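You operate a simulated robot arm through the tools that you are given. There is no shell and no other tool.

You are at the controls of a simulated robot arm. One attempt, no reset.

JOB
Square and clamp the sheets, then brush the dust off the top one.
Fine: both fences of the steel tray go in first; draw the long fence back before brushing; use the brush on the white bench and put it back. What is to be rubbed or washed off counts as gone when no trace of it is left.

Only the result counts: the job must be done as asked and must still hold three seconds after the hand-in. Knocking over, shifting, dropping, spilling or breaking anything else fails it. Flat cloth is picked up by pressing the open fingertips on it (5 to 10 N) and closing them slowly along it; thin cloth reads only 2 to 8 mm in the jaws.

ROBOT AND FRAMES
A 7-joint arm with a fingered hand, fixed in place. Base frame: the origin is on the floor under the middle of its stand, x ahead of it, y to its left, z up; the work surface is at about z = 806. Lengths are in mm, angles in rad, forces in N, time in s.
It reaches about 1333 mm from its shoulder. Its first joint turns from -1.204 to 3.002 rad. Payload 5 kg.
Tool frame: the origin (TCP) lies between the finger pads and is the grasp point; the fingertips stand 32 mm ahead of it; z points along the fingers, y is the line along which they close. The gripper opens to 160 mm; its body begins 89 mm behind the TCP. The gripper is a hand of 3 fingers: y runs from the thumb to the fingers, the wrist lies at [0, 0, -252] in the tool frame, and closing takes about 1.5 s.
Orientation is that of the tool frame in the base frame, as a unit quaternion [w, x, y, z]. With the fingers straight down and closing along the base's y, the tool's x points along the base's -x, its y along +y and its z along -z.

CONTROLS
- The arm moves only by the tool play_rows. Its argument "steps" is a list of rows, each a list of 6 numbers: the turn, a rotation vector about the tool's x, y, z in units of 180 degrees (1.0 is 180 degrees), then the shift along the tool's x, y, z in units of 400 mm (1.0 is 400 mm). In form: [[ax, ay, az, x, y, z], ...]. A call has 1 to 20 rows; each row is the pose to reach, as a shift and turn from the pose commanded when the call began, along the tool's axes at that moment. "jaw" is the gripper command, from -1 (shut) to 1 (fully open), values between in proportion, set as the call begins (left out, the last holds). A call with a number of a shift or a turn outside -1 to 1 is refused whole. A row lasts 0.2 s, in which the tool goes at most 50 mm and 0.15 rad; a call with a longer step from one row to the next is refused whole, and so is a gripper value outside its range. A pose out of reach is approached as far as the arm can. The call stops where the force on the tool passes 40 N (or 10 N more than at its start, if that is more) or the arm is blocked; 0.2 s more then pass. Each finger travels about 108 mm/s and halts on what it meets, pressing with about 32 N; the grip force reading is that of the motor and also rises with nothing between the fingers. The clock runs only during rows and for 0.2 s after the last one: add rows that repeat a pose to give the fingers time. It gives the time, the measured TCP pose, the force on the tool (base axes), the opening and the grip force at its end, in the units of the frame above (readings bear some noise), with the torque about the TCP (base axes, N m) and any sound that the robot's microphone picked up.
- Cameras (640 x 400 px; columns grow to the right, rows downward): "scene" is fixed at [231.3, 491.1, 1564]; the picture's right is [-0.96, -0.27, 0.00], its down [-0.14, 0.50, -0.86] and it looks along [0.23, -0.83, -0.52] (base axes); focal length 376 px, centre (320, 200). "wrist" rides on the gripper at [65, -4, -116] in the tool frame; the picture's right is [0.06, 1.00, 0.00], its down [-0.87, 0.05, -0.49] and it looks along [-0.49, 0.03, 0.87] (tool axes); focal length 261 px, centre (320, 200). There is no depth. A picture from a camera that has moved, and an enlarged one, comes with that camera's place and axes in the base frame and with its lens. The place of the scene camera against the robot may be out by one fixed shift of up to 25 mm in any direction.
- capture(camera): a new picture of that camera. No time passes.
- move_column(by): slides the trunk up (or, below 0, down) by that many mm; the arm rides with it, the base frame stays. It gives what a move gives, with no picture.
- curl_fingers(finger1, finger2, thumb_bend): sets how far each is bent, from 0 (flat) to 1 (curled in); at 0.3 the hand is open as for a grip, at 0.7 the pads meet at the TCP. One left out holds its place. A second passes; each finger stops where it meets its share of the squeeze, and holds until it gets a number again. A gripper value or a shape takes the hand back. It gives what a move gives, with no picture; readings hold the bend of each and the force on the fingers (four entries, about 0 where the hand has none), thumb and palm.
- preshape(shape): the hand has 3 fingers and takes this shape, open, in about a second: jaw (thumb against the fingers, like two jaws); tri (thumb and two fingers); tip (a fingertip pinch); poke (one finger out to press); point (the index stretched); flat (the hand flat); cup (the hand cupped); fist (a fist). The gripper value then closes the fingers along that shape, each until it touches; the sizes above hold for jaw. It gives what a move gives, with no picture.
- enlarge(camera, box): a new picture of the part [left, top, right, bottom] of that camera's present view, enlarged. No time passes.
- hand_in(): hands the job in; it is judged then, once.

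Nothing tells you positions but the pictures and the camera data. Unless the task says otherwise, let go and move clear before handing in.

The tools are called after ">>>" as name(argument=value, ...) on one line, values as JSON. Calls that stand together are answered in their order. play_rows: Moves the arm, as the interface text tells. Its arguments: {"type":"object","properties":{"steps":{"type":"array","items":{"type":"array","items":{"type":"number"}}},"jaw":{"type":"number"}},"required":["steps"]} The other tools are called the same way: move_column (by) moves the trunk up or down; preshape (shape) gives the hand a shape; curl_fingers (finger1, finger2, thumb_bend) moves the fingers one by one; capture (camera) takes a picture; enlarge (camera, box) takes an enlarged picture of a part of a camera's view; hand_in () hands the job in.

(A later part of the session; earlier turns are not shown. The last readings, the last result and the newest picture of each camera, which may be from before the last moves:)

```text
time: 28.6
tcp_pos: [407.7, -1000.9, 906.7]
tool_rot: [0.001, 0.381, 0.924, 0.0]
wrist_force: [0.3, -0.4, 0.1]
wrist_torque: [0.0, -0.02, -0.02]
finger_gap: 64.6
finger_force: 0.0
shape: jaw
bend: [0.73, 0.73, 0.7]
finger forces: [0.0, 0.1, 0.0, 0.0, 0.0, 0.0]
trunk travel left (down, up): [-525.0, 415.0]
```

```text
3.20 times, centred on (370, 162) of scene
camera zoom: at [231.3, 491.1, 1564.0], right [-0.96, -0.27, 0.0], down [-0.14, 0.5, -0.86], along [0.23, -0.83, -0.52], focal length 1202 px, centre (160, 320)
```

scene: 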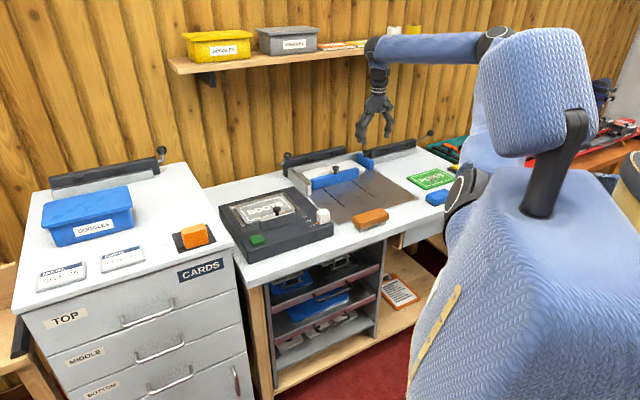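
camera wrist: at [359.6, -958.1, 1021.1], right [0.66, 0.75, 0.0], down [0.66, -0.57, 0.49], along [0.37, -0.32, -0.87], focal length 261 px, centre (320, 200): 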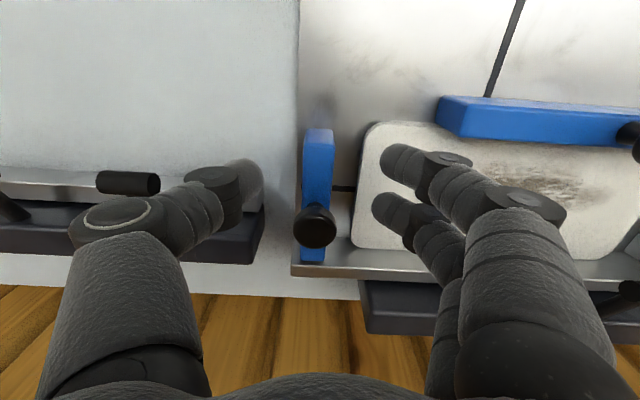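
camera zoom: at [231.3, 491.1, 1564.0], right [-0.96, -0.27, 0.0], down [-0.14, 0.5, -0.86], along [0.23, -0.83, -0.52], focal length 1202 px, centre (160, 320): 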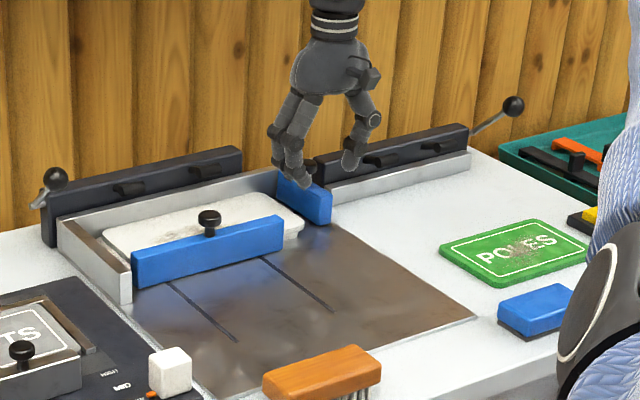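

I'll narrow the grip before going down, so the thumb knuckle stays clear of the neighbouring clamp's roller.

>>> play_rows(steps=[[0, 0, 0, 0, 0, 0], [0, 0, 0, 0, 0, 0]], jaw=-0.48)

>>> play_rows(steps=[[0, 0, 0, 0, 0, 0.03], [0, 0, 0, 0, 0, 0.06], [0, 0, 0, 0, 0, 0.09]])

>>> capture(camera="wrist")

>>> enlarge(camera="scene", box=[320, 120, 420, 195])

```text
time: 29.2
tcp_pos: [408.8, -1001.7, 907.1]
tool_rot: [0.0, 0.38, 0.925, 0.0]
wrist_force: [0.5, 0.2, 0.2]
wrist_torque: [0.02, 0.04, -0.02]
finger_gap: 41.9
finger_force: 0.1
shape: jaw
bend: [0.73, 0.73, 0.7]
finger forces: [0.0, 0.0, 0.1, 0.1, 0.0, 0.1]
trunk travel left (down, up): [-525.0, 415.0]
```

```text
time: 30.0
tcp_pos: [408.2, -1000.8, 870.0]
tool_rot: [-0.002, 0.381, 0.925, 0.0]
wrist_force: [0.0, 0.4, -1.5]
wrist_torque: [0.02, -0.01, 0.02]
finger_gap: 41.9
finger_force: 0.0
shape: jaw
bend: [0.73, 0.73, 0.7]
finger forces: [0.1, 0.0, 0.1, 0.0, 0.1, 0.1]
trunk travel left (down, up): [-525.0, 415.0]
```

```text
taken
camera wrist: at [359.5, -957.1, 983.8], right [0.66, 0.75, 0.0], down [0.66, -0.57, 0.49], along [0.37, -0.32, -0.87], focal length 261 px, centre (320, 200)
```

wrist: 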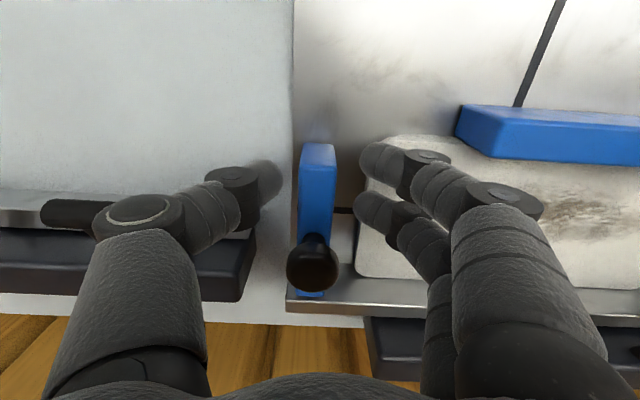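

```text
5.33 times, centred on (370, 158) of scene
camera zoom: at [231.3, 491.1, 1564.0], right [-0.96, -0.27, 0.0], down [-0.14, 0.5, -0.86], along [0.23, -0.83, -0.52], focal length 2003 px, centre (53, 427)
```

zoom: 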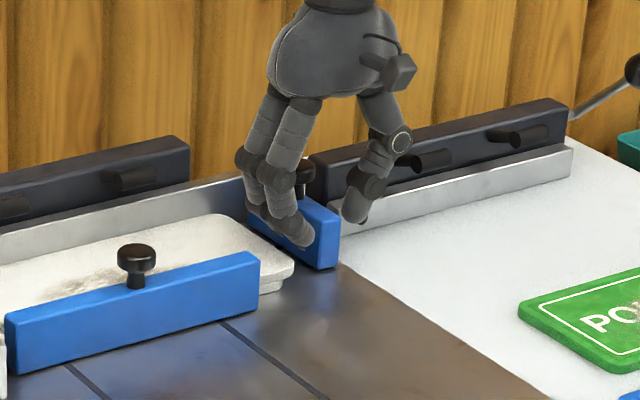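

>>> play_rows(steps=[[0, 0, 0, 0, 0, 0], [0, 0, 0, 0, 0, 0], [0, 0, 0, 0, 0, 0], [0, 0, 0, 0, 0, 0]], jaw=-0.8)

>>> play_rows(steps=[[0, 0, 0, 0, 0.0125, 0], [0, 0, 0, 0, 0.025, 0], [0, 0, 0, 0, 0.0375, 0], [0, 0, 0, 0, 0.05, 0]])

>>> capture(camera="wrist")

```text
time: 31.0
tcp_pos: [406.5, -1001.1, 870.7]
tool_rot: [-0.001, 0.381, 0.925, 0.0]
wrist_force: [-1.4, -0.4, 1.5]
wrist_torque: [-0.03, 0.02, -0.01]
finger_gap: 17.3
finger_force: 0.0
shape: jaw
bend: [0.72, 0.72, 0.7]
finger forces: [0.4, 0.7, 0.0, 0.0, 2.6, 0.0]
trunk travel left (down, up): [-525.0, 415.0]
```

```text
time: 32.0
tcp_pos: [421.1, -984.6, 869.4]
tool_rot: [-0.001, 0.381, 0.925, 0.0]
wrist_force: [0.5, -0.3, -2.0]
wrist_torque: [-0.02, -0.01, 0.0]
finger_gap: 16.7
finger_force: 0.1
shape: jaw
bend: [0.72, 0.72, 0.7]
finger forces: [0.3, 1.1, 0.0, 0.0, 1.7, 0.1]
trunk travel left (down, up): [-525.0, 415.0]
```

```text
taken
camera wrist: at [373.1, -941.3, 985.3], right [0.66, 0.75, 0.0], down [0.66, -0.57, 0.49], along [0.37, -0.32, -0.87], focal length 261 px, centre (320, 200)
```

wrist: 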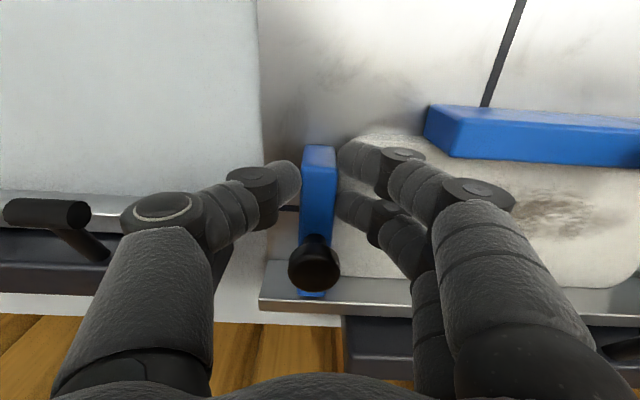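

The fence slides with the hand. I'll continue slowly until the sheets meet the left wall.

>>> play_rows(steps=[[0, 0, 0, 0, 0.01, 0], [0, 0, 0, 0, 0.02, 0], [0, 0, 0, 0, 0.03, 0], [0, 0, 0, 0, 0.04, 0], [0, 0, 0, 0, 0.05, 0], [0, 0, 0, 0, 0.06, 0], [0, 0, 0, 0, 0.07, 0], [0, 0, 0, 0, 0.08, 0]])

>>> capture(camera="wrist")

>>> enlarge(camera="scene", box=[280, 110, 420, 215])

```text
time: 33.8
tcp_pos: [443.5, -961.9, 870.1]
tool_rot: [0.0, 0.381, 0.925, 0.001]
wrist_force: [-0.3, -1.9, 2.0]
wrist_torque: [-0.07, 0.03, 0.05]
finger_gap: 17.0
finger_force: 0.1
shape: jaw
bend: [0.72, 0.72, 0.7]
finger forces: [0.5, 0.8, 0.1, 0.0, 2.6, 0.0]
trunk travel left (down, up): [-525.0, 415.0]
```

```text
taken
camera wrist: at [395.5, -918.5, 984.0], right [0.66, 0.75, 0.0], down [0.66, -0.57, 0.49], along [0.37, -0.32, -0.87], focal length 261 px, centre (320, 200)
```

wrist: 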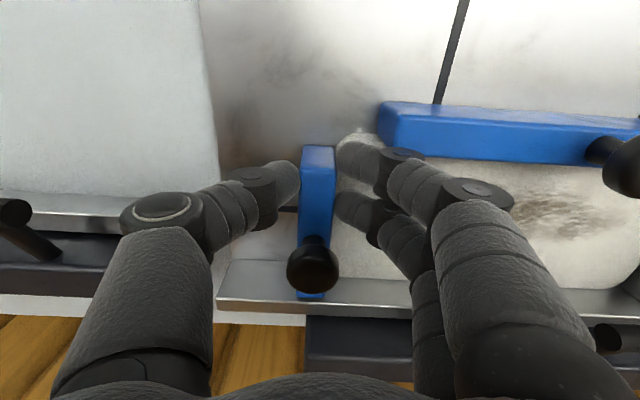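

```text
3.81 times, centred on (350, 162) of scene
camera zoom: at [231.3, 491.1, 1564.0], right [-0.96, -0.27, 0.0], down [-0.14, 0.5, -0.86], along [0.23, -0.83, -0.52], focal length 1431 px, centre (206, 343)
```

zoom: 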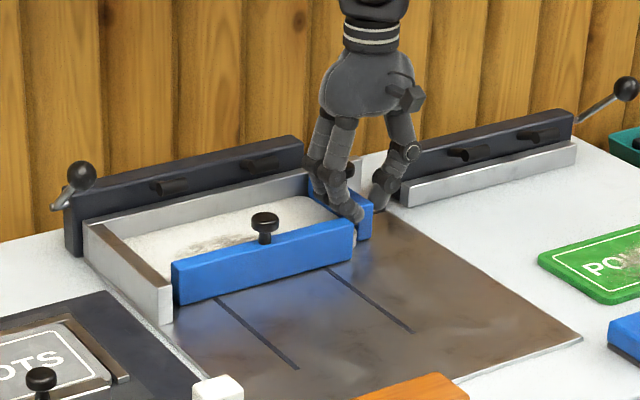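

>>> play_rows(steps=[[0, 0, 0, 0, 0.0075, 0], [0, 0, 0, 0, 0.015, 0], [0, 0, 0, 0, 0.0225, 0], [0, 0, 0, 0, 0.03, 0], [0, 0, 0, 0, 0.0375, 0], [0, 0, 0, 0, 0.045, 0]])

>>> capture(camera="wrist")

```text
time: 35.2
tcp_pos: [455.8, -952.3, 869.8]
tool_rot: [-0.001, 0.381, 0.925, -0.001]
wrist_force: [-7.9, -11.0, 5.6]
wrist_torque: [-0.33, 0.25, 0.03]
finger_gap: 20.1
finger_force: 0.0
shape: jaw
bend: [0.72, 0.72, 0.7]
finger forces: [0.9, 0.0, 0.0, 0.0, 12.6, 0.1]
trunk travel left (down, up): [-525.0, 415.0]
```

```text
taken
camera wrist: at [406.4, -907.1, 985.2], right [0.66, 0.75, 0.0], down [0.65, -0.57, 0.49], along [0.37, -0.33, -0.87], focal length 261 px, centre (320, 200)
```

wrist: 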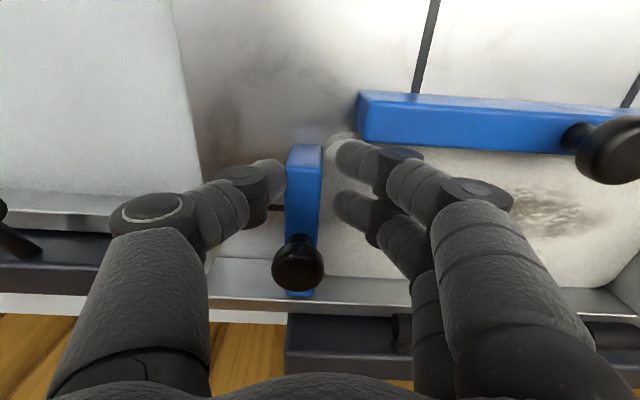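

The short fence met firm resistance at about 14 N. I'll release carefully, lift and inspect both edges.

>>> play_rows(steps=[[0, 0, 0, 0, 0, 0], [0, 0, 0, 0, 0, 0], [0, 0, 0, 0, 0, 0], [0, 0, 0, 0, 0, -0.05], [0, 0, 0, 0, 0, -0.12], [0, 0, 0, 0, 0, -0.22], [0, 0, 0, 0.05, 0.1, -0.3], [0, 0, 0, 0.12, 0.2, -0.35], [0, 0, 0, 0.2, 0.28, -0.4]], jaw=-0.4)

>>> capture(camera="wrist")

>>> enlarge(camera="wrist", box=[190, 130, 450, 293])

>>> enlarge(camera="scene", box=[270, 130, 400, 215])

```text
refused: row 7 steps farther than a row can; nothing moved
```

```text
taken
camera wrist: at [406.4, -907.1, 985.2], right [0.66, 0.75, 0.0], down [0.65, -0.57, 0.49], along [0.37, -0.33, -0.87], focal length 261 px, centre (320, 200)
```

wrist: 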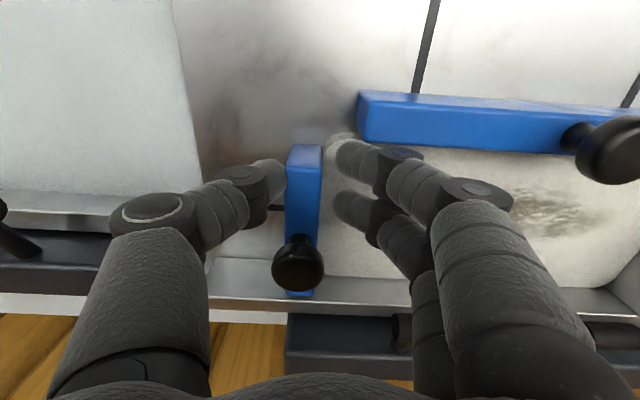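

```text
2.45 times, centred on (320, 212) of wrist
camera zoom: at [406.4, -907.1, 985.2], right [0.66, 0.75, 0.0], down [0.65, -0.57, 0.49], along [0.37, -0.33, -0.87], focal length 640 px, centre (320, 172)
```

zoom: 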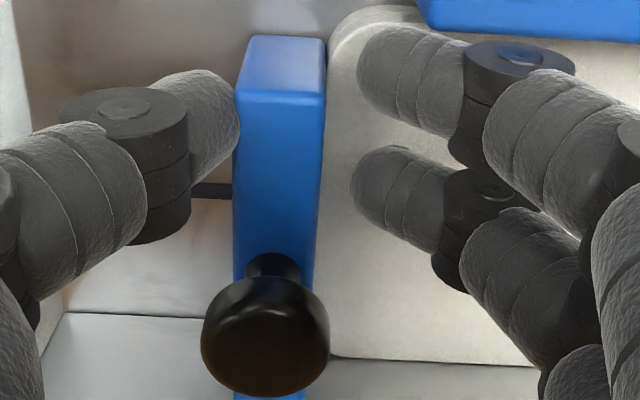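

```text
4.71 times, centred on (335, 172) of scene
camera zoom: at [231.3, 491.1, 1564.0], right [-0.96, -0.27, 0.0], down [-0.14, 0.5, -0.86], along [0.23, -0.83, -0.52], focal length 1767 px, centre (249, 329)
```

zoom: 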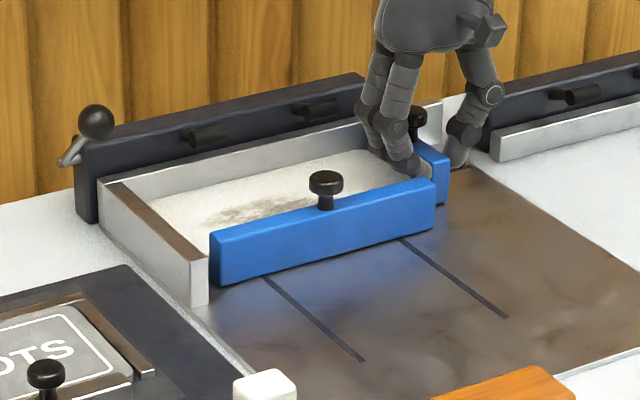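

The call was refused because one step was too long. I'll resend it with shorter steps.

>>> play_rows(steps=[[0, 0, 0, 0, 0, 0], [0, 0, 0, 0, 0, 0], [0, 0, 0, 0, 0, 0], [0, 0, 0, 0, 0, -0.05], [0, 0, 0, 0, 0, -0.12], [0, 0, 0, 0, 0, -0.22], [0, 0, 0, 0.03, 0.07, -0.3], [0, 0, 0, 0.1, 0.15, -0.35], [0, 0, 0, 0.17, 0.23, -0.4]], jaw=-0.4)

>>> capture(camera="wrist")

>>> enlarge(camera="wrist", box=[190, 130, 450, 293])

>>> enlarge(camera="scene", box=[270, 130, 400, 215])

```text
time: 37.2
tcp_pos: [473.7, -832.9, 1029.3]
tool_rot: [-0.001, 0.382, 0.924, 0.0]
wrist_force: [0.1, 0.4, 0.0]
wrist_torque: [-0.05, 0.0, 0.01]
finger_gap: 47.9
finger_force: 0.1
shape: jaw
bend: [0.73, 0.73, 0.7]
finger forces: [0.0, 0.1, 0.0, 0.0, 0.0, 0.0]
trunk travel left (down, up): [-525.0, 415.0]
```

```text
taken
camera wrist: at [425.5, -788.3, 1144.2], right [0.66, 0.75, 0.0], down [0.65, -0.57, 0.49], along [0.37, -0.33, -0.87], focal length 261 px, centre (320, 200)
```

wrist: 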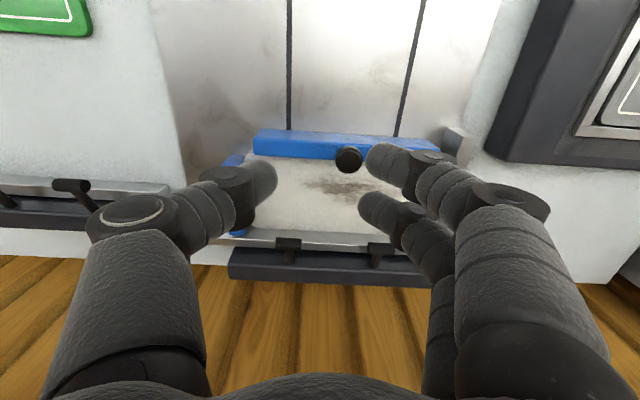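

```text
2.45 times, centred on (320, 212) of wrist
camera zoom: at [425.5, -788.3, 1144.2], right [0.66, 0.75, 0.0], down [0.65, -0.57, 0.49], along [0.37, -0.33, -0.87], focal length 640 px, centre (320, 172)
```

zoom: 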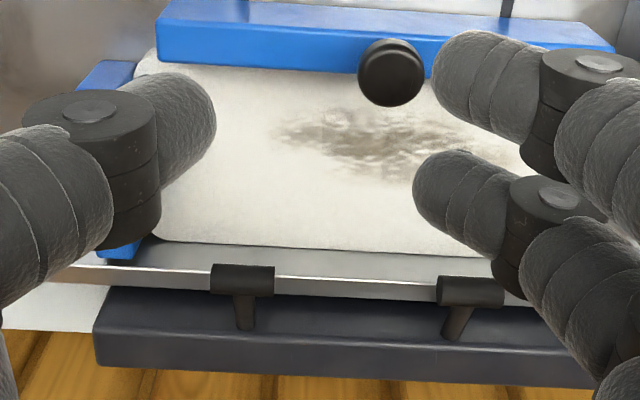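

```text
4.71 times, centred on (335, 172) of scene
camera zoom: at [231.3, 491.1, 1564.0], right [-0.96, -0.27, 0.0], down [-0.14, 0.5, -0.86], along [0.23, -0.83, -0.52], focal length 1767 px, centre (249, 329)
```

zoom: 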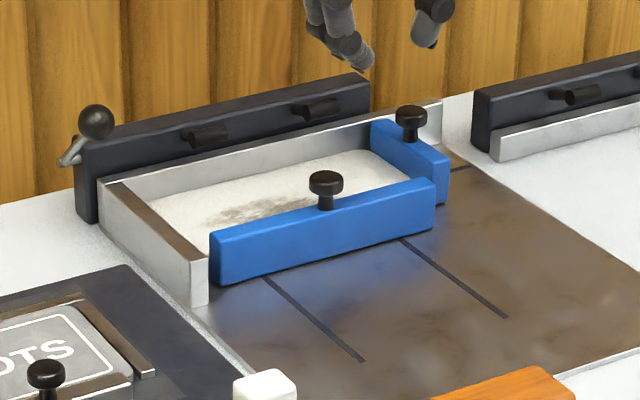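

Both fences are in and the stack looks square. For the clamp lever I'll close the fingers and tilt the hand 30° toward the wall, so the wrist stays clear of the shelf. Then I'll come in above the ball.

>>> play_rows(steps=[[0, -0.0278, 0, -0.046, 0.086, 0.008], [0, -0.0556, 0, -0.0925, 0.1725, 0.016], [0, -0.0834, 0, -0.139, 0.259, 0.024], [0, -0.1111, 0, -0.185, 0.345, 0.032], [0, -0.1389, 0, -0.231, 0.431, 0.04], [0, -0.1667, 0, -0.2775, 0.5175, 0.048]], jaw=-1)

>>> capture(camera="wrist")

>>> capture(camera="scene")

```text
time: 38.6
tcp_pos: [696.6, -769.1, 1013.2]
tool_rot: [0.239, 0.368, 0.893, -0.099]
wrist_force: [1.3, -0.4, 0.6]
wrist_torque: [0.0, 0.01, -0.01]
finger_gap: 0.2
finger_force: 32.5
shape: jaw
bend: [0.65, 0.65, 0.67]
finger forces: [0.1, 0.0, 0.0, 0.1, 0.0, 0.0]
trunk travel left (down, up): [-525.0, 415.0]
```

```text
taken
camera wrist: at [613.1, -691.9, 1079.7], right [0.67, 0.75, -0.03], down [0.4, -0.32, 0.86], along [0.63, -0.59, -0.51], focal length 261 px, centre (320, 200)
```

wrist: 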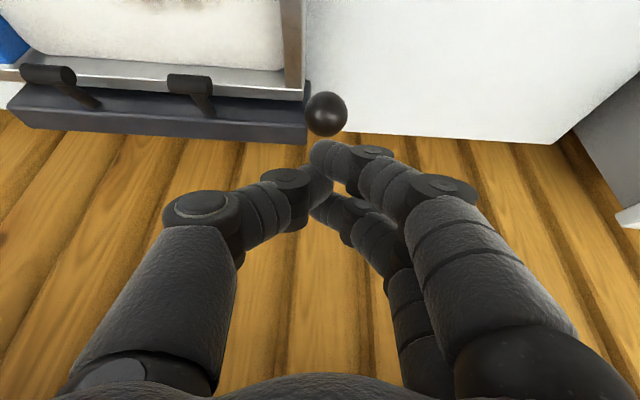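

```text
taken
```

scene: 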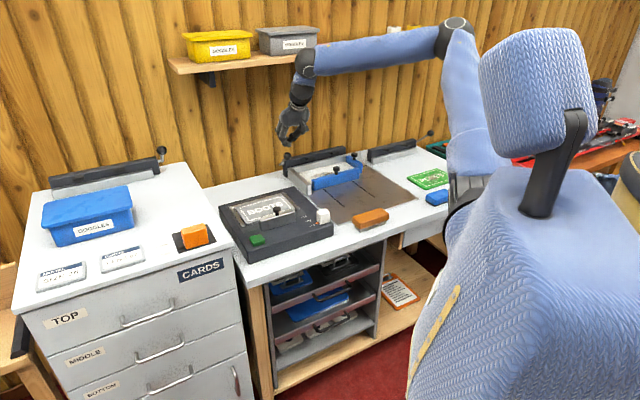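

The ball is at R −50, B 1053, z 931, directly below the fingertips. I'll go down to just above it, slightly behind its top.

>>> play_rows(steps=[[0, 0, 0, 0.008, 0, 0.024], [0, 0, 0, 0.016, 0, 0.048], [0, 0, 0, 0.0245, 0, 0.0725]])

>>> capture(camera="wrist")

>>> enlarge(camera="scene", box=[240, 90, 380, 195])

```text
time: 39.4
tcp_pos: [700.0, -771.7, 980.4]
tool_rot: [0.239, 0.368, 0.893, -0.099]
wrist_force: [1.0, -0.1, 0.2]
wrist_torque: [0.03, 0.0, 0.03]
finger_gap: 0.0
finger_force: 32.3
shape: jaw
bend: [0.66, 0.65, 0.67]
finger forces: [0.0, 0.0, 0.0, 0.0, 0.0, 0.0]
trunk travel left (down, up): [-525.0, 415.0]
```

```text
taken
camera wrist: at [616.0, -694.2, 1046.8], right [0.67, 0.75, -0.03], down [0.4, -0.32, 0.86], along [0.63, -0.59, -0.51], focal length 261 px, centre (320, 200)
```

wrist: 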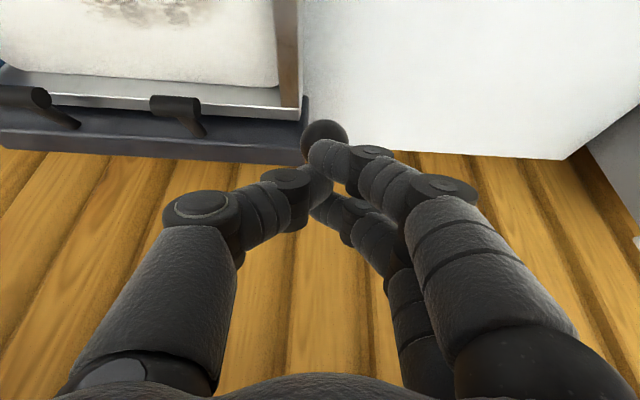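

```text
3.81 times, centred on (310, 142) of scene
camera zoom: at [231.3, 491.1, 1564.0], right [-0.96, -0.27, 0.0], down [-0.14, 0.5, -0.86], along [0.23, -0.83, -0.52], focal length 1431 px, centre (358, 419)
```

zoom: 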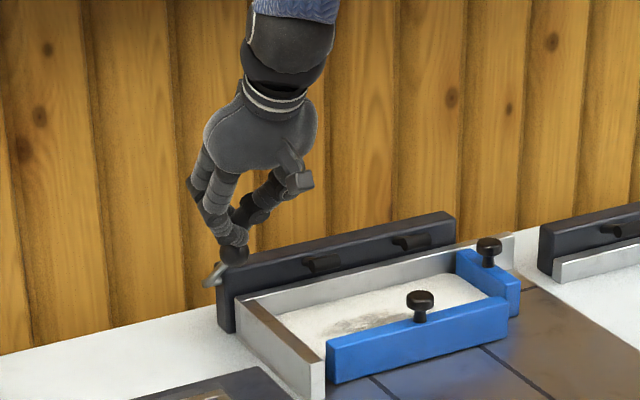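

The fingertips are just over the ball. I'll press it along its arc, forward and down, in a first stage.

>>> play_rows(steps=[[0, 0, 0, 0.01, 0, 0.0173], [0, 0, 0, 0.033, 0, 0.0271], [0, 0, 0, 0.0511, 0, 0.036], [0, 0, 0, 0.0685, 0, 0.0471], [0, 0, 0, 0.0846, 0, 0.0594]])

>>> capture(camera="wrist")

>>> enlarge(camera="scene", box=[240, 90, 380, 195])

```text
time: 40.6
tcp_pos: [688.4, -760.4, 941.5]
tool_rot: [0.239, 0.368, 0.893, -0.098]
wrist_force: [0.2, 0.6, 0.1]
wrist_torque: [0.0, -0.03, 0.0]
finger_gap: 0.0
finger_force: 32.3
shape: jaw
bend: [0.66, 0.65, 0.67]
finger forces: [0.0, 0.1, 0.1, 0.0, 0.1, 0.1]
trunk travel left (down, up): [-525.0, 415.0]
```

```text
taken
camera wrist: at [605.1, -681.7, 1008.3], right [0.67, 0.75, -0.03], down [0.4, -0.32, 0.86], along [0.63, -0.58, -0.51], focal length 261 px, centre (320, 200)
```

wrist: 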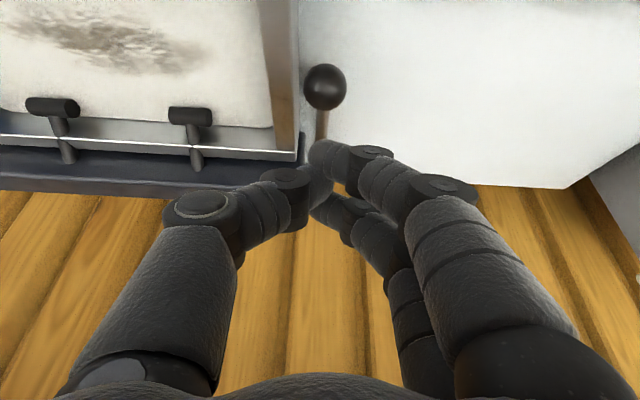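

```text
3.81 times, centred on (310, 142) of scene
camera zoom: at [231.3, 491.1, 1564.0], right [-0.96, -0.27, 0.0], down [-0.14, 0.5, -0.86], along [0.23, -0.83, -0.52], focal length 1431 px, centre (358, 419)
```

zoom: 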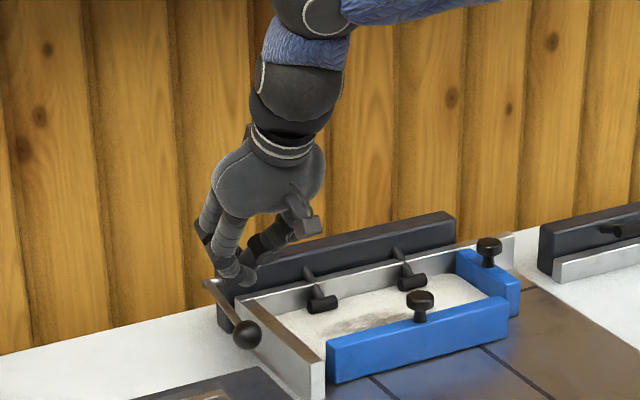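

The lever swung over, and both rollers now appear to rest on the sheets. I'll press the ball down a bit more to make sure it is fully home, watching the force.

>>> play_rows(steps=[[0, 0, 0, 0.03, 0, 0.033], [0, 0, 0, 0.06, 0, 0.066], [0, 0, 0, 0.083, 0, 0.0964], [0, 0, 0, 0.088, 0, 0.105]])

>>> capture(camera="wrist")

>>> enlarge(camera="scene", box=[260, 120, 380, 210])

```text
time: 41.6
tcp_pos: [682.1, -753.1, 891.0]
tool_rot: [0.241, 0.367, 0.893, -0.099]
wrist_force: [-1.8, 4.6, 12.4]
wrist_torque: [0.1, 0.06, 0.01]
finger_gap: 0.0
finger_force: 31.2
shape: jaw
bend: [0.67, 0.65, 0.67]
finger forces: [0.0, 0.0, 0.0, 0.2, 0.0, 0.0]
trunk travel left (down, up): [-525.0, 415.0]
```

```text
taken
camera wrist: at [599.4, -674.7, 957.9], right [0.67, 0.75, -0.03], down [0.4, -0.32, 0.86], along [0.63, -0.59, -0.51], focal length 261 px, centre (320, 200)
```

wrist: 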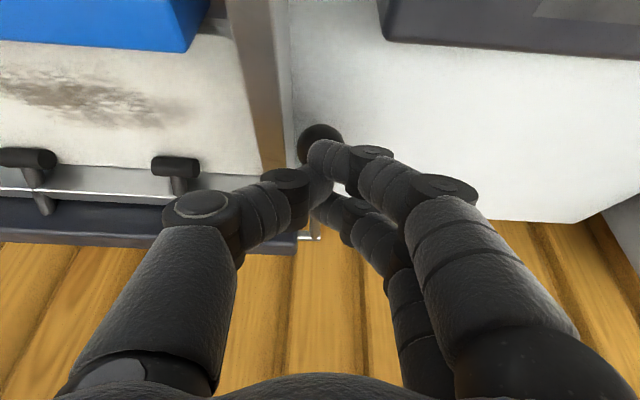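

```text
4.44 times, centred on (320, 165) of scene
camera zoom: at [231.3, 491.1, 1564.0], right [-0.96, -0.27, 0.0], down [-0.14, 0.5, -0.86], along [0.23, -0.83, -0.52], focal length 1669 px, centre (320, 356)
```

zoom: 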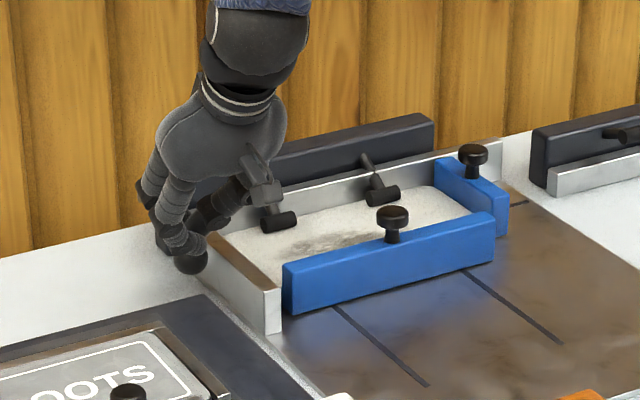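

>>> play_rows(steps=[[0, 0, 0, 0.0025, 0, 0.0043], [0, 0, 0, 0.005, 0, 0.0087]])

>>> enlarge(camera="scene", box=[260, 120, 380, 210])

```text
time: 42.2
tcp_pos: [679.6, -752.7, 890.0]
tool_rot: [0.241, 0.369, 0.892, -0.099]
wrist_force: [-8.0, 0.1, 36.6]
wrist_torque: [-0.46, 0.04, -0.1]
finger_gap: 0.0
finger_force: 31.9
shape: jaw
bend: [0.68, 0.65, 0.68]
finger forces: [0.0, 0.0, 0.0, 0.0, 54.6, 0.0]
trunk travel left (down, up): [-525.0, 415.0]
```

```text
4.44 times, centred on (320, 165) of scene
camera zoom: at [231.3, 491.1, 1564.0], right [-0.96, -0.27, 0.0], down [-0.14, 0.5, -0.86], along [0.23, -0.83, -0.52], focal length 1669 px, centre (320, 356)
```

zoom: 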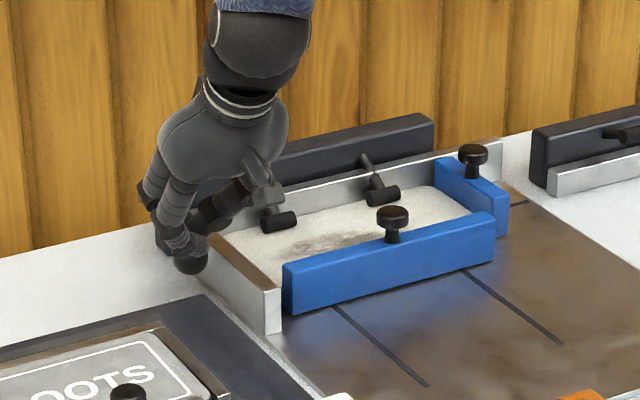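

That's a hard stop, so the clamp is home. I'll lift off and check that the rollers stay down.

>>> play_rows(steps=[[0, 0, 0, -0.0312, 0, -0.0541], [0, 0, 0, -0.0875, 0, -0.1515], [0, 0, 0, -0.1437, 0, -0.249]])

>>> capture(camera="wrist")

>>> enlarge(camera="scene", box=[260, 120, 380, 210])

```text
time: 43.0
tcp_pos: [686.0, -750.0, 1000.1]
tool_rot: [0.238, 0.369, 0.893, -0.099]
wrist_force: [0.5, 0.6, -0.1]
wrist_torque: [-0.02, -0.02, -0.03]
finger_gap: 0.0
finger_force: 32.4
shape: jaw
bend: [0.66, 0.65, 0.68]
finger forces: [0.1, 0.0, 0.0, 0.0, 0.0, 0.0]
trunk travel left (down, up): [-525.0, 415.0]
```

```text
taken
camera wrist: at [602.0, -670.3, 1065.7], right [0.67, 0.75, -0.03], down [0.4, -0.32, 0.86], along [0.63, -0.59, -0.51], focal length 261 px, centre (320, 200)
```

wrist: 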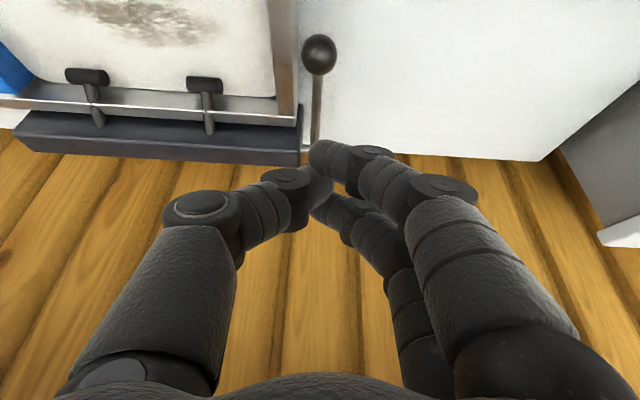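

```text
4.44 times, centred on (320, 165) of scene
camera zoom: at [231.3, 491.1, 1564.0], right [-0.96, -0.27, 0.0], down [-0.14, 0.5, -0.86], along [0.23, -0.83, -0.52], focal length 1669 px, centre (320, 356)
```

zoom: 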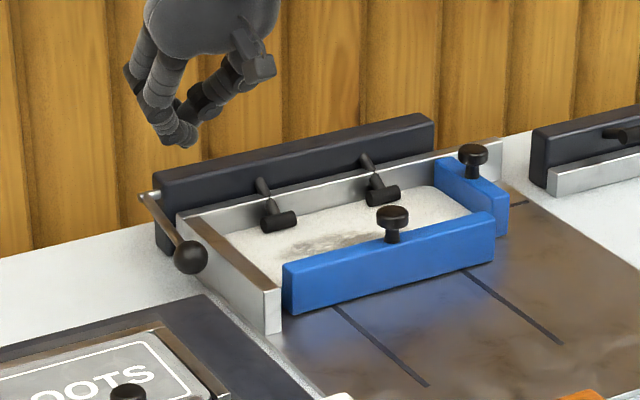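

>>> enlarge(camera="wrist", box=[0, 0, 340, 170])

```text
1.88 times, centred on (170, 85) of wrist
camera zoom: at [602.0, -670.3, 1065.7], right [0.67, 0.75, -0.03], down [0.4, -0.32, 0.86], along [0.63, -0.59, -0.51], focal length 491 px, centre (602, 416)
```

zoom: 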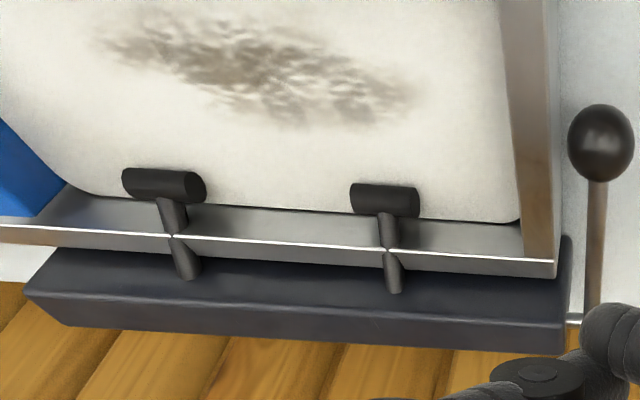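

The clamp holds and the sheets sit flush against both walls. Next I'll level the hand, turn it back and go over the long fence's knob (about R −219, B 962) to draw the fence back.

>>> play_rows(steps=[[0, 0.0417, 0, 0.035, -0.0656, -0.02], [0, 0.0834, 0, 0.07, -0.131, -0.04], [0, 0.125, 0, 0.106, -0.197, -0.061], [0, 0.1667, 0, 0.141, -0.2625, -0.081]], jaw=0.1)

>>> play_rows(steps=[[0, 0, 0.0455, -0.003, -0.016, 0], [0, 0, 0.091, -0.006, -0.031, 0], [0, 0, 0.1364, -0.008, -0.047, 0], [0, 0, 0.1818, -0.011, -0.063, 0], [0, 0, 0.2273, -0.014, -0.078, 0], [0, 0, 0.2727, -0.016, -0.094, 0], [0, 0, 0.3182, -0.019, -0.11, 0], [0, 0, 0.3636, -0.022, -0.125, 0], [0, 0, 0.4091, -0.025, -0.141, 0], [0, 0, 0.4545, -0.027, -0.157, 0], [0, 0, 0.5, -0.03, -0.1725, 0]])

>>> capture(camera="wrist")

```text
time: 44.0
tcp_pos: [564.6, -779.5, 998.1]
tool_rot: [-0.002, 0.381, 0.925, 0.0]
wrist_force: [0.1, 0.0, -0.2]
wrist_torque: [0.01, 0.01, -0.01]
finger_gap: 87.8
finger_force: 0.1
shape: jaw
bend: [0.72, 0.72, 0.7]
finger forces: [0.1, 0.0, 0.1, 0.0, 0.0, 0.0]
trunk travel left (down, up): [-525.0, 415.0]
```

```text
time: 46.4
tcp_pos: [524.9, -839.8, 999.6]
tool_rot: [0.0, 0.924, 0.382, 0.001]
wrist_force: [0.0, 0.9, 0.1]
wrist_torque: [0.02, 0.01, -0.02]
finger_gap: 87.6
finger_force: 0.1
shape: jaw
bend: [0.72, 0.72, 0.7]
finger forces: [0.0, 0.0, 0.0, 0.1, 0.0, 0.0]
trunk travel left (down, up): [-525.0, 415.0]
```

```text
taken
camera wrist: at [568.0, -790.1, 1114.8], right [0.75, -0.66, 0.0], down [-0.58, -0.65, 0.49], along [-0.33, -0.37, -0.87], focal length 261 px, centre (320, 200)
```

wrist: 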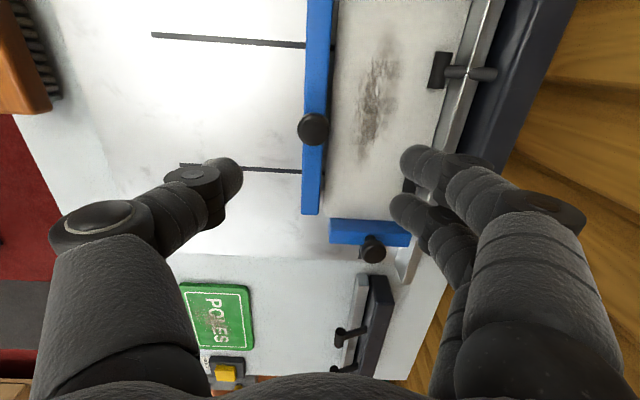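

>>> play_rows(steps=[[0, 0, 0, 0.003, -0.005, 0.075], [0, 0, 0, 0.006, -0.01, 0.15], [0, 0, 0, 0.0075, -0.015, 0.225], [0, 0, 0, 0.0075, -0.015, 0.3]])

>>> play_rows(steps=[[0, 0, 0, 0, 0, 0], [0, 0, 0, 0, 0, 0], [0, 0, 0, 0, 0, 0], [0, 0, 0, 0, 0, 0], [0, 0, 0, 0, 0, 0]], jaw=-0.8)

>>> capture(camera="wrist")

```text
time: 47.4
tcp_pos: [524.0, -833.5, 880.4]
tool_rot: [0.001, 0.923, 0.385, 0.0]
wrist_force: [0.0, 0.4, 0.1]
wrist_torque: [0.04, 0.03, -0.03]
finger_gap: 87.6
finger_force: 0.1
shape: jaw
bend: [0.72, 0.72, 0.7]
finger forces: [0.0, 0.0, 0.0, 0.0, 0.0, 0.0]
trunk travel left (down, up): [-525.0, 415.0]
```

```text
time: 48.6
tcp_pos: [523.5, -833.4, 881.1]
tool_rot: [0.0, 0.923, 0.384, 0.0]
wrist_force: [-1.3, 0.8, -2.2]
wrist_torque: [0.01, -0.01, -0.01]
finger_gap: 16.4
finger_force: 0.0
shape: jaw
bend: [0.72, 0.72, 0.7]
finger forces: [0.2, 0.1, 0.1, 0.1, 1.7, 0.0]
trunk travel left (down, up): [-525.0, 415.0]
```

```text
taken
camera wrist: at [566.3, -783.3, 995.5], right [0.75, -0.66, 0.0], down [-0.57, -0.65, 0.49], along [-0.33, -0.37, -0.87], focal length 261 px, centre (320, 200)
```

wrist: 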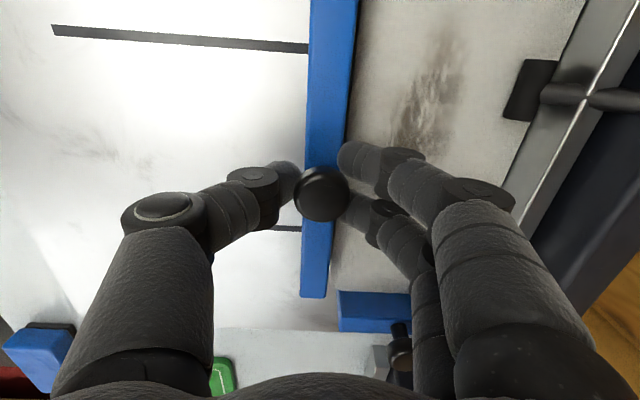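

The knob is held. I'll draw the long fence back about 144 mm to where it started.

>>> play_rows(steps=[[0, 0, 0, 0, -0.02, 0], [0, 0, 0, 0, -0.05, 0], [0, 0, 0, 0, -0.08, 0], [0, 0, 0, 0, -0.11, 0], [0, 0, 0, 0, -0.14, 0], [0, 0, 0, 0, -0.17, 0], [0, 0, 0, 0, -0.2, 0], [0, 0, 0, 0, -0.23, 0], [0, 0, 0, 0, -0.26, 0], [0, 0, 0, 0, -0.29, 0], [0, 0, 0, 0, -0.32, 0], [0, 0, 0, 0, -0.34, 0], [0, 0, 0, 0, -0.36, 0]])

>>> capture(camera="wrist")

>>> enlarge(camera="scene", box=[270, 110, 430, 235])

```text
time: 51.4
tcp_pos: [417.4, -730.4, 879.7]
tool_rot: [-0.001, 0.923, 0.385, 0.0]
wrist_force: [2.0, 1.5, 5.7]
wrist_torque: [-0.05, -0.12, 0.0]
finger_gap: 16.9
finger_force: 0.1
shape: jaw
bend: [0.72, 0.72, 0.7]
finger forces: [2.5, 2.6, 0.1, 0.1, 0.9, 0.0]
trunk travel left (down, up): [-525.0, 415.0]
```

```text
taken
camera wrist: at [461.5, -680.7, 995.0], right [0.75, -0.66, 0.0], down [-0.57, -0.66, 0.49], along [-0.32, -0.37, -0.87], focal length 261 px, centre (320, 200)
```

wrist: 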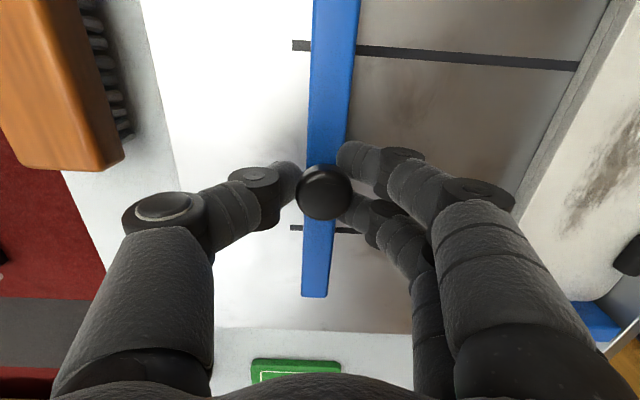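

```text
3.20 times, centred on (350, 172) of scene
camera zoom: at [231.3, 491.1, 1564.0], right [-0.96, -0.27, 0.0], down [-0.14, 0.5, -0.86], along [0.23, -0.83, -0.52], focal length 1202 px, centre (224, 288)
```

zoom: 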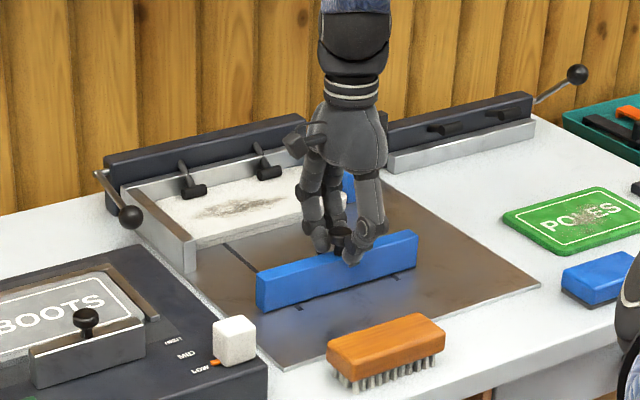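

The long fence is back at its starting place and the sheets stay clamped and square. I'll release the knob, lift and go look at the brush.

>>> play_rows(steps=[[0, 0, 0, 0, 0.005, 0], [0, 0, 0, 0, 0.005, 0], [0, 0, 0, 0, 0.005, 0], [0, 0, 0, 0, 0.005, 0], [0, 0, 0, 0, 0.005, -0.06], [0, 0, 0, 0, 0.005, -0.16], [0, 0, 0, 0, 0.005, -0.27]], jaw=0)

>>> capture(camera="wrist")

>>> enlarge(camera="scene", box=[330, 190, 410, 240])

```text
time: 53.0
tcp_pos: [417.9, -729.4, 986.2]
tool_rot: [0.0, 0.924, 0.384, 0.0]
wrist_force: [0.7, -0.5, 0.3]
wrist_torque: [-0.05, 0.0, 0.02]
finger_gap: 79.7
finger_force: 0.1
shape: jaw
bend: [0.72, 0.72, 0.7]
finger forces: [0.0, 0.0, 0.0, 0.0, 0.0, 0.1]
trunk travel left (down, up): [-525.0, 415.0]
```

```text
taken
camera wrist: at [461.9, -679.9, 1101.5], right [0.75, -0.66, 0.0], down [-0.57, -0.65, 0.49], along [-0.32, -0.37, -0.87], focal length 261 px, centre (320, 200)
```

wrist: 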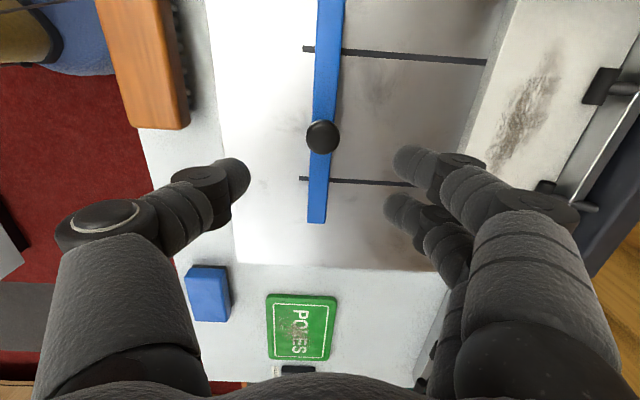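

```text
8.00 times, centred on (370, 215) of scene
camera zoom: at [231.3, 491.1, 1564.0], right [-0.96, -0.27, 0.0], down [-0.14, 0.5, -0.86], along [0.23, -0.83, -0.52], focal length 3004 px, centre (-80, 80)
```

zoom: 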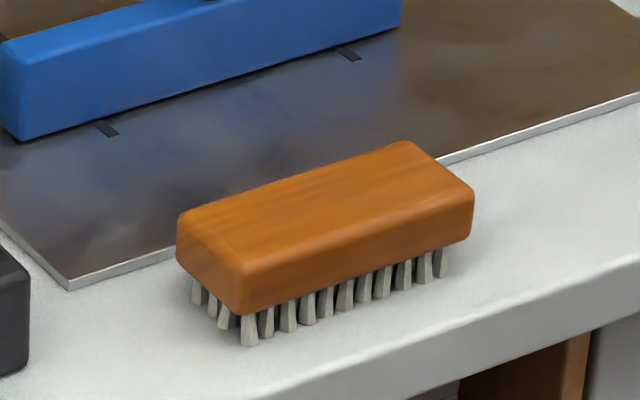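

The brush is about 125×50×45 mm, lies along R near R −169, B 649, and has bristles underneath. I'll go above it, keeping the closing direction along B across its width.

>>> play_rows(steps=[[0, 0, 0, 0.032, -0.1, 0.016], [0, 0, 0, 0.064, -0.2, 0.032], [0, 0, 0, 0.096, -0.3, 0.048], [0, 0, 0, 0.128, -0.405, 0.065]], jaw=0.3)

>>> capture(camera="wrist")

>>> enlarge(camera="scene", box=[320, 130, 440, 250])

```text
time: 54.0
tcp_pos: [344.3, -581.5, 961.1]
tool_rot: [0.0, 0.923, 0.384, -0.001]
wrist_force: [0.0, 1.0, 0.1]
wrist_torque: [-0.02, 0.0, 0.01]
finger_gap: 103.4
finger_force: 0.1
shape: jaw
bend: [0.7, 0.7, 0.67]
finger forces: [0.1, 0.0, 0.1, 0.0, 0.0, 0.0]
trunk travel left (down, up): [-525.0, 415.0]
```

```text
taken
camera wrist: at [387.7, -532.3, 1075.1], right [0.75, -0.66, 0.0], down [-0.57, -0.65, 0.49], along [-0.33, -0.37, -0.87], focal length 261 px, centre (320, 200)
```

wrist: 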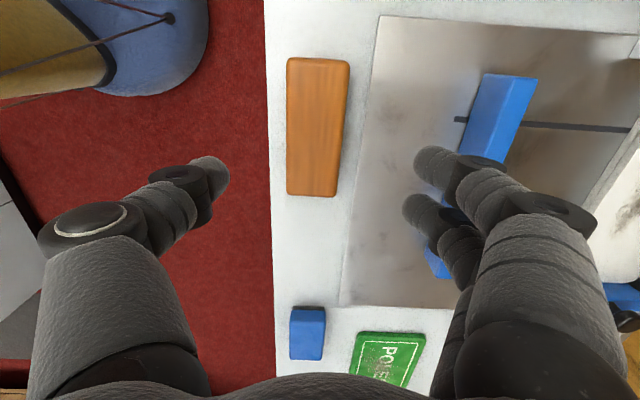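

```text
3.33 times, centred on (380, 190) of scene
camera zoom: at [231.3, 491.1, 1564.0], right [-0.96, -0.27, 0.0], down [-0.14, 0.5, -0.86], along [0.23, -0.83, -0.52], focal length 1252 px, centre (120, 233)
```

zoom: 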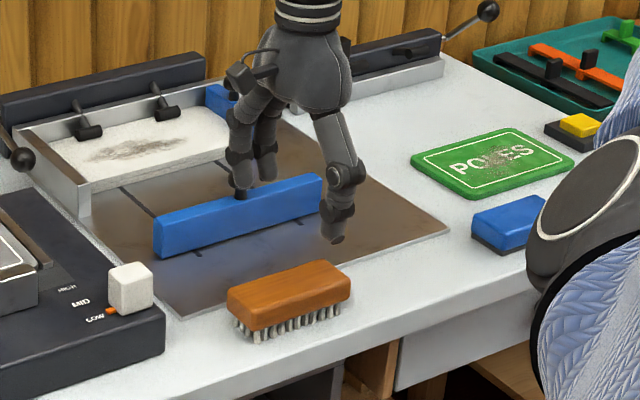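

The brush is centred at R −166.5, B 650.5, with its top near z 850. I'll go down and grip the upper part of its wooden block.

>>> play_rows(steps=[[0, 0, 0, 0.003, -0.01, 0.065], [0, 0, 0, 0.003, -0.01, 0.13], [0, 0, 0, 0.003, -0.01, 0.19], [0, 0, 0, 0.003, -0.01, 0.245]])

>>> capture(camera="wrist")

>>> enlarge(camera="scene", box=[320, 160, 440, 250])

```text
time: 55.0
tcp_pos: [338.8, -577.7, 863.6]
tool_rot: [-0.001, 0.924, 0.383, 0.0]
wrist_force: [0.2, -1.3, 0.7]
wrist_torque: [-0.01, 0.0, 0.02]
finger_gap: 103.7
finger_force: 0.0
shape: jaw
bend: [0.7, 0.7, 0.67]
finger forces: [0.0, 0.0, 0.0, 0.0, 0.0, 0.0]
trunk travel left (down, up): [-525.0, 415.0]
```

```text
taken
camera wrist: at [383.0, -527.9, 978.5], right [0.75, -0.66, 0.0], down [-0.57, -0.65, 0.49], along [-0.32, -0.37, -0.87], focal length 261 px, centre (320, 200)
```

wrist: 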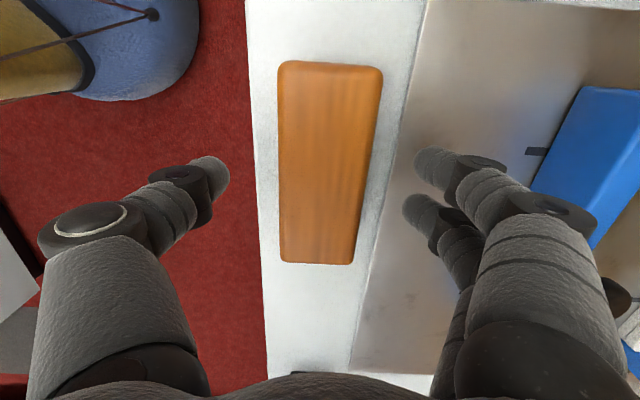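

```text
4.44 times, centred on (380, 205) of scene
camera zoom: at [231.3, 491.1, 1564.0], right [-0.96, -0.27, 0.0], down [-0.14, 0.5, -0.86], along [0.23, -0.83, -0.52], focal length 1669 px, centre (53, 178)
```

zoom: 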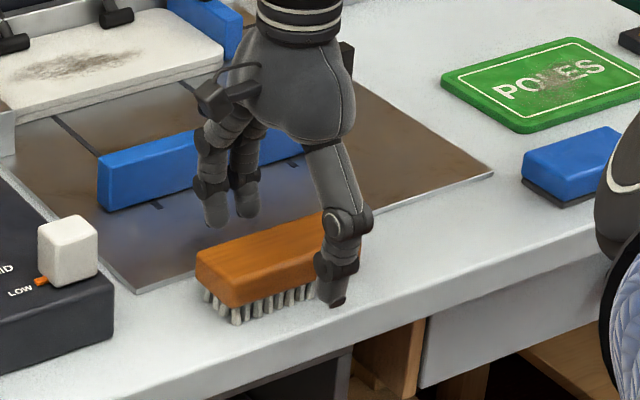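

>>> play_rows(steps=[[0, 0, 0, 0, 0, 0], [0, 0, 0, 0, 0, 0], [0, 0, 0, 0, 0, 0], [0, 0, 0, 0, 0, 0], [0, 0, 0, 0, 0, 0]], jaw=-0.45)

>>> capture(camera="wrist")

>>> enlarge(camera="scene", box=[340, 180, 420, 240])

```text
time: 56.2
tcp_pos: [338.5, -576.1, 863.7]
tool_rot: [0.0, 0.923, 0.384, 0.0]
wrist_force: [-0.2, -0.3, -0.7]
wrist_torque: [-0.03, 0.0, 0.01]
finger_gap: 45.5
finger_force: 32.1
shape: jaw
bend: [0.73, 0.73, 0.7]
finger forces: [14.5, 14.5, 0.0, 0.0, 29.0, 0.1]
trunk travel left (down, up): [-525.0, 415.0]
```

```text
taken
camera wrist: at [382.9, -527.8, 978.8], right [0.75, -0.66, 0.0], down [-0.57, -0.65, 0.49], along [-0.33, -0.37, -0.87], focal length 261 px, centre (320, 200)
```

wrist: 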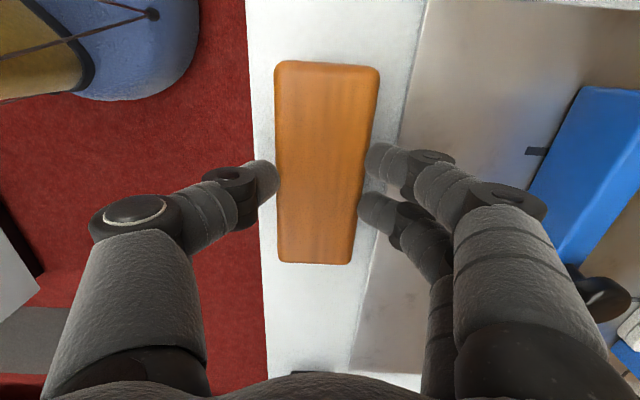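

```text
6.67 times, centred on (380, 210) of scene
camera zoom: at [231.3, 491.1, 1564.0], right [-0.96, -0.27, 0.0], down [-0.14, 0.5, -0.86], along [0.23, -0.83, -0.52], focal length 2504 px, centre (-80, 133)
```

zoom: 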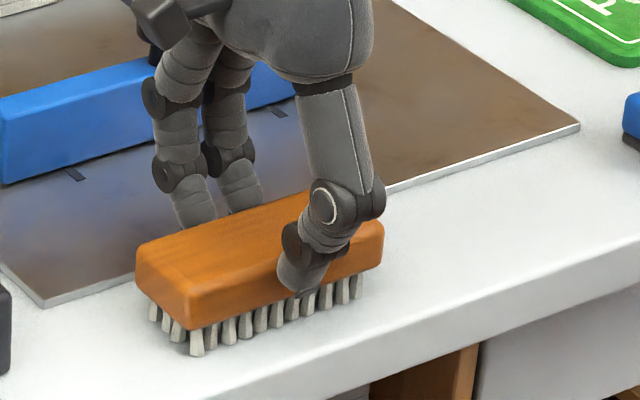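

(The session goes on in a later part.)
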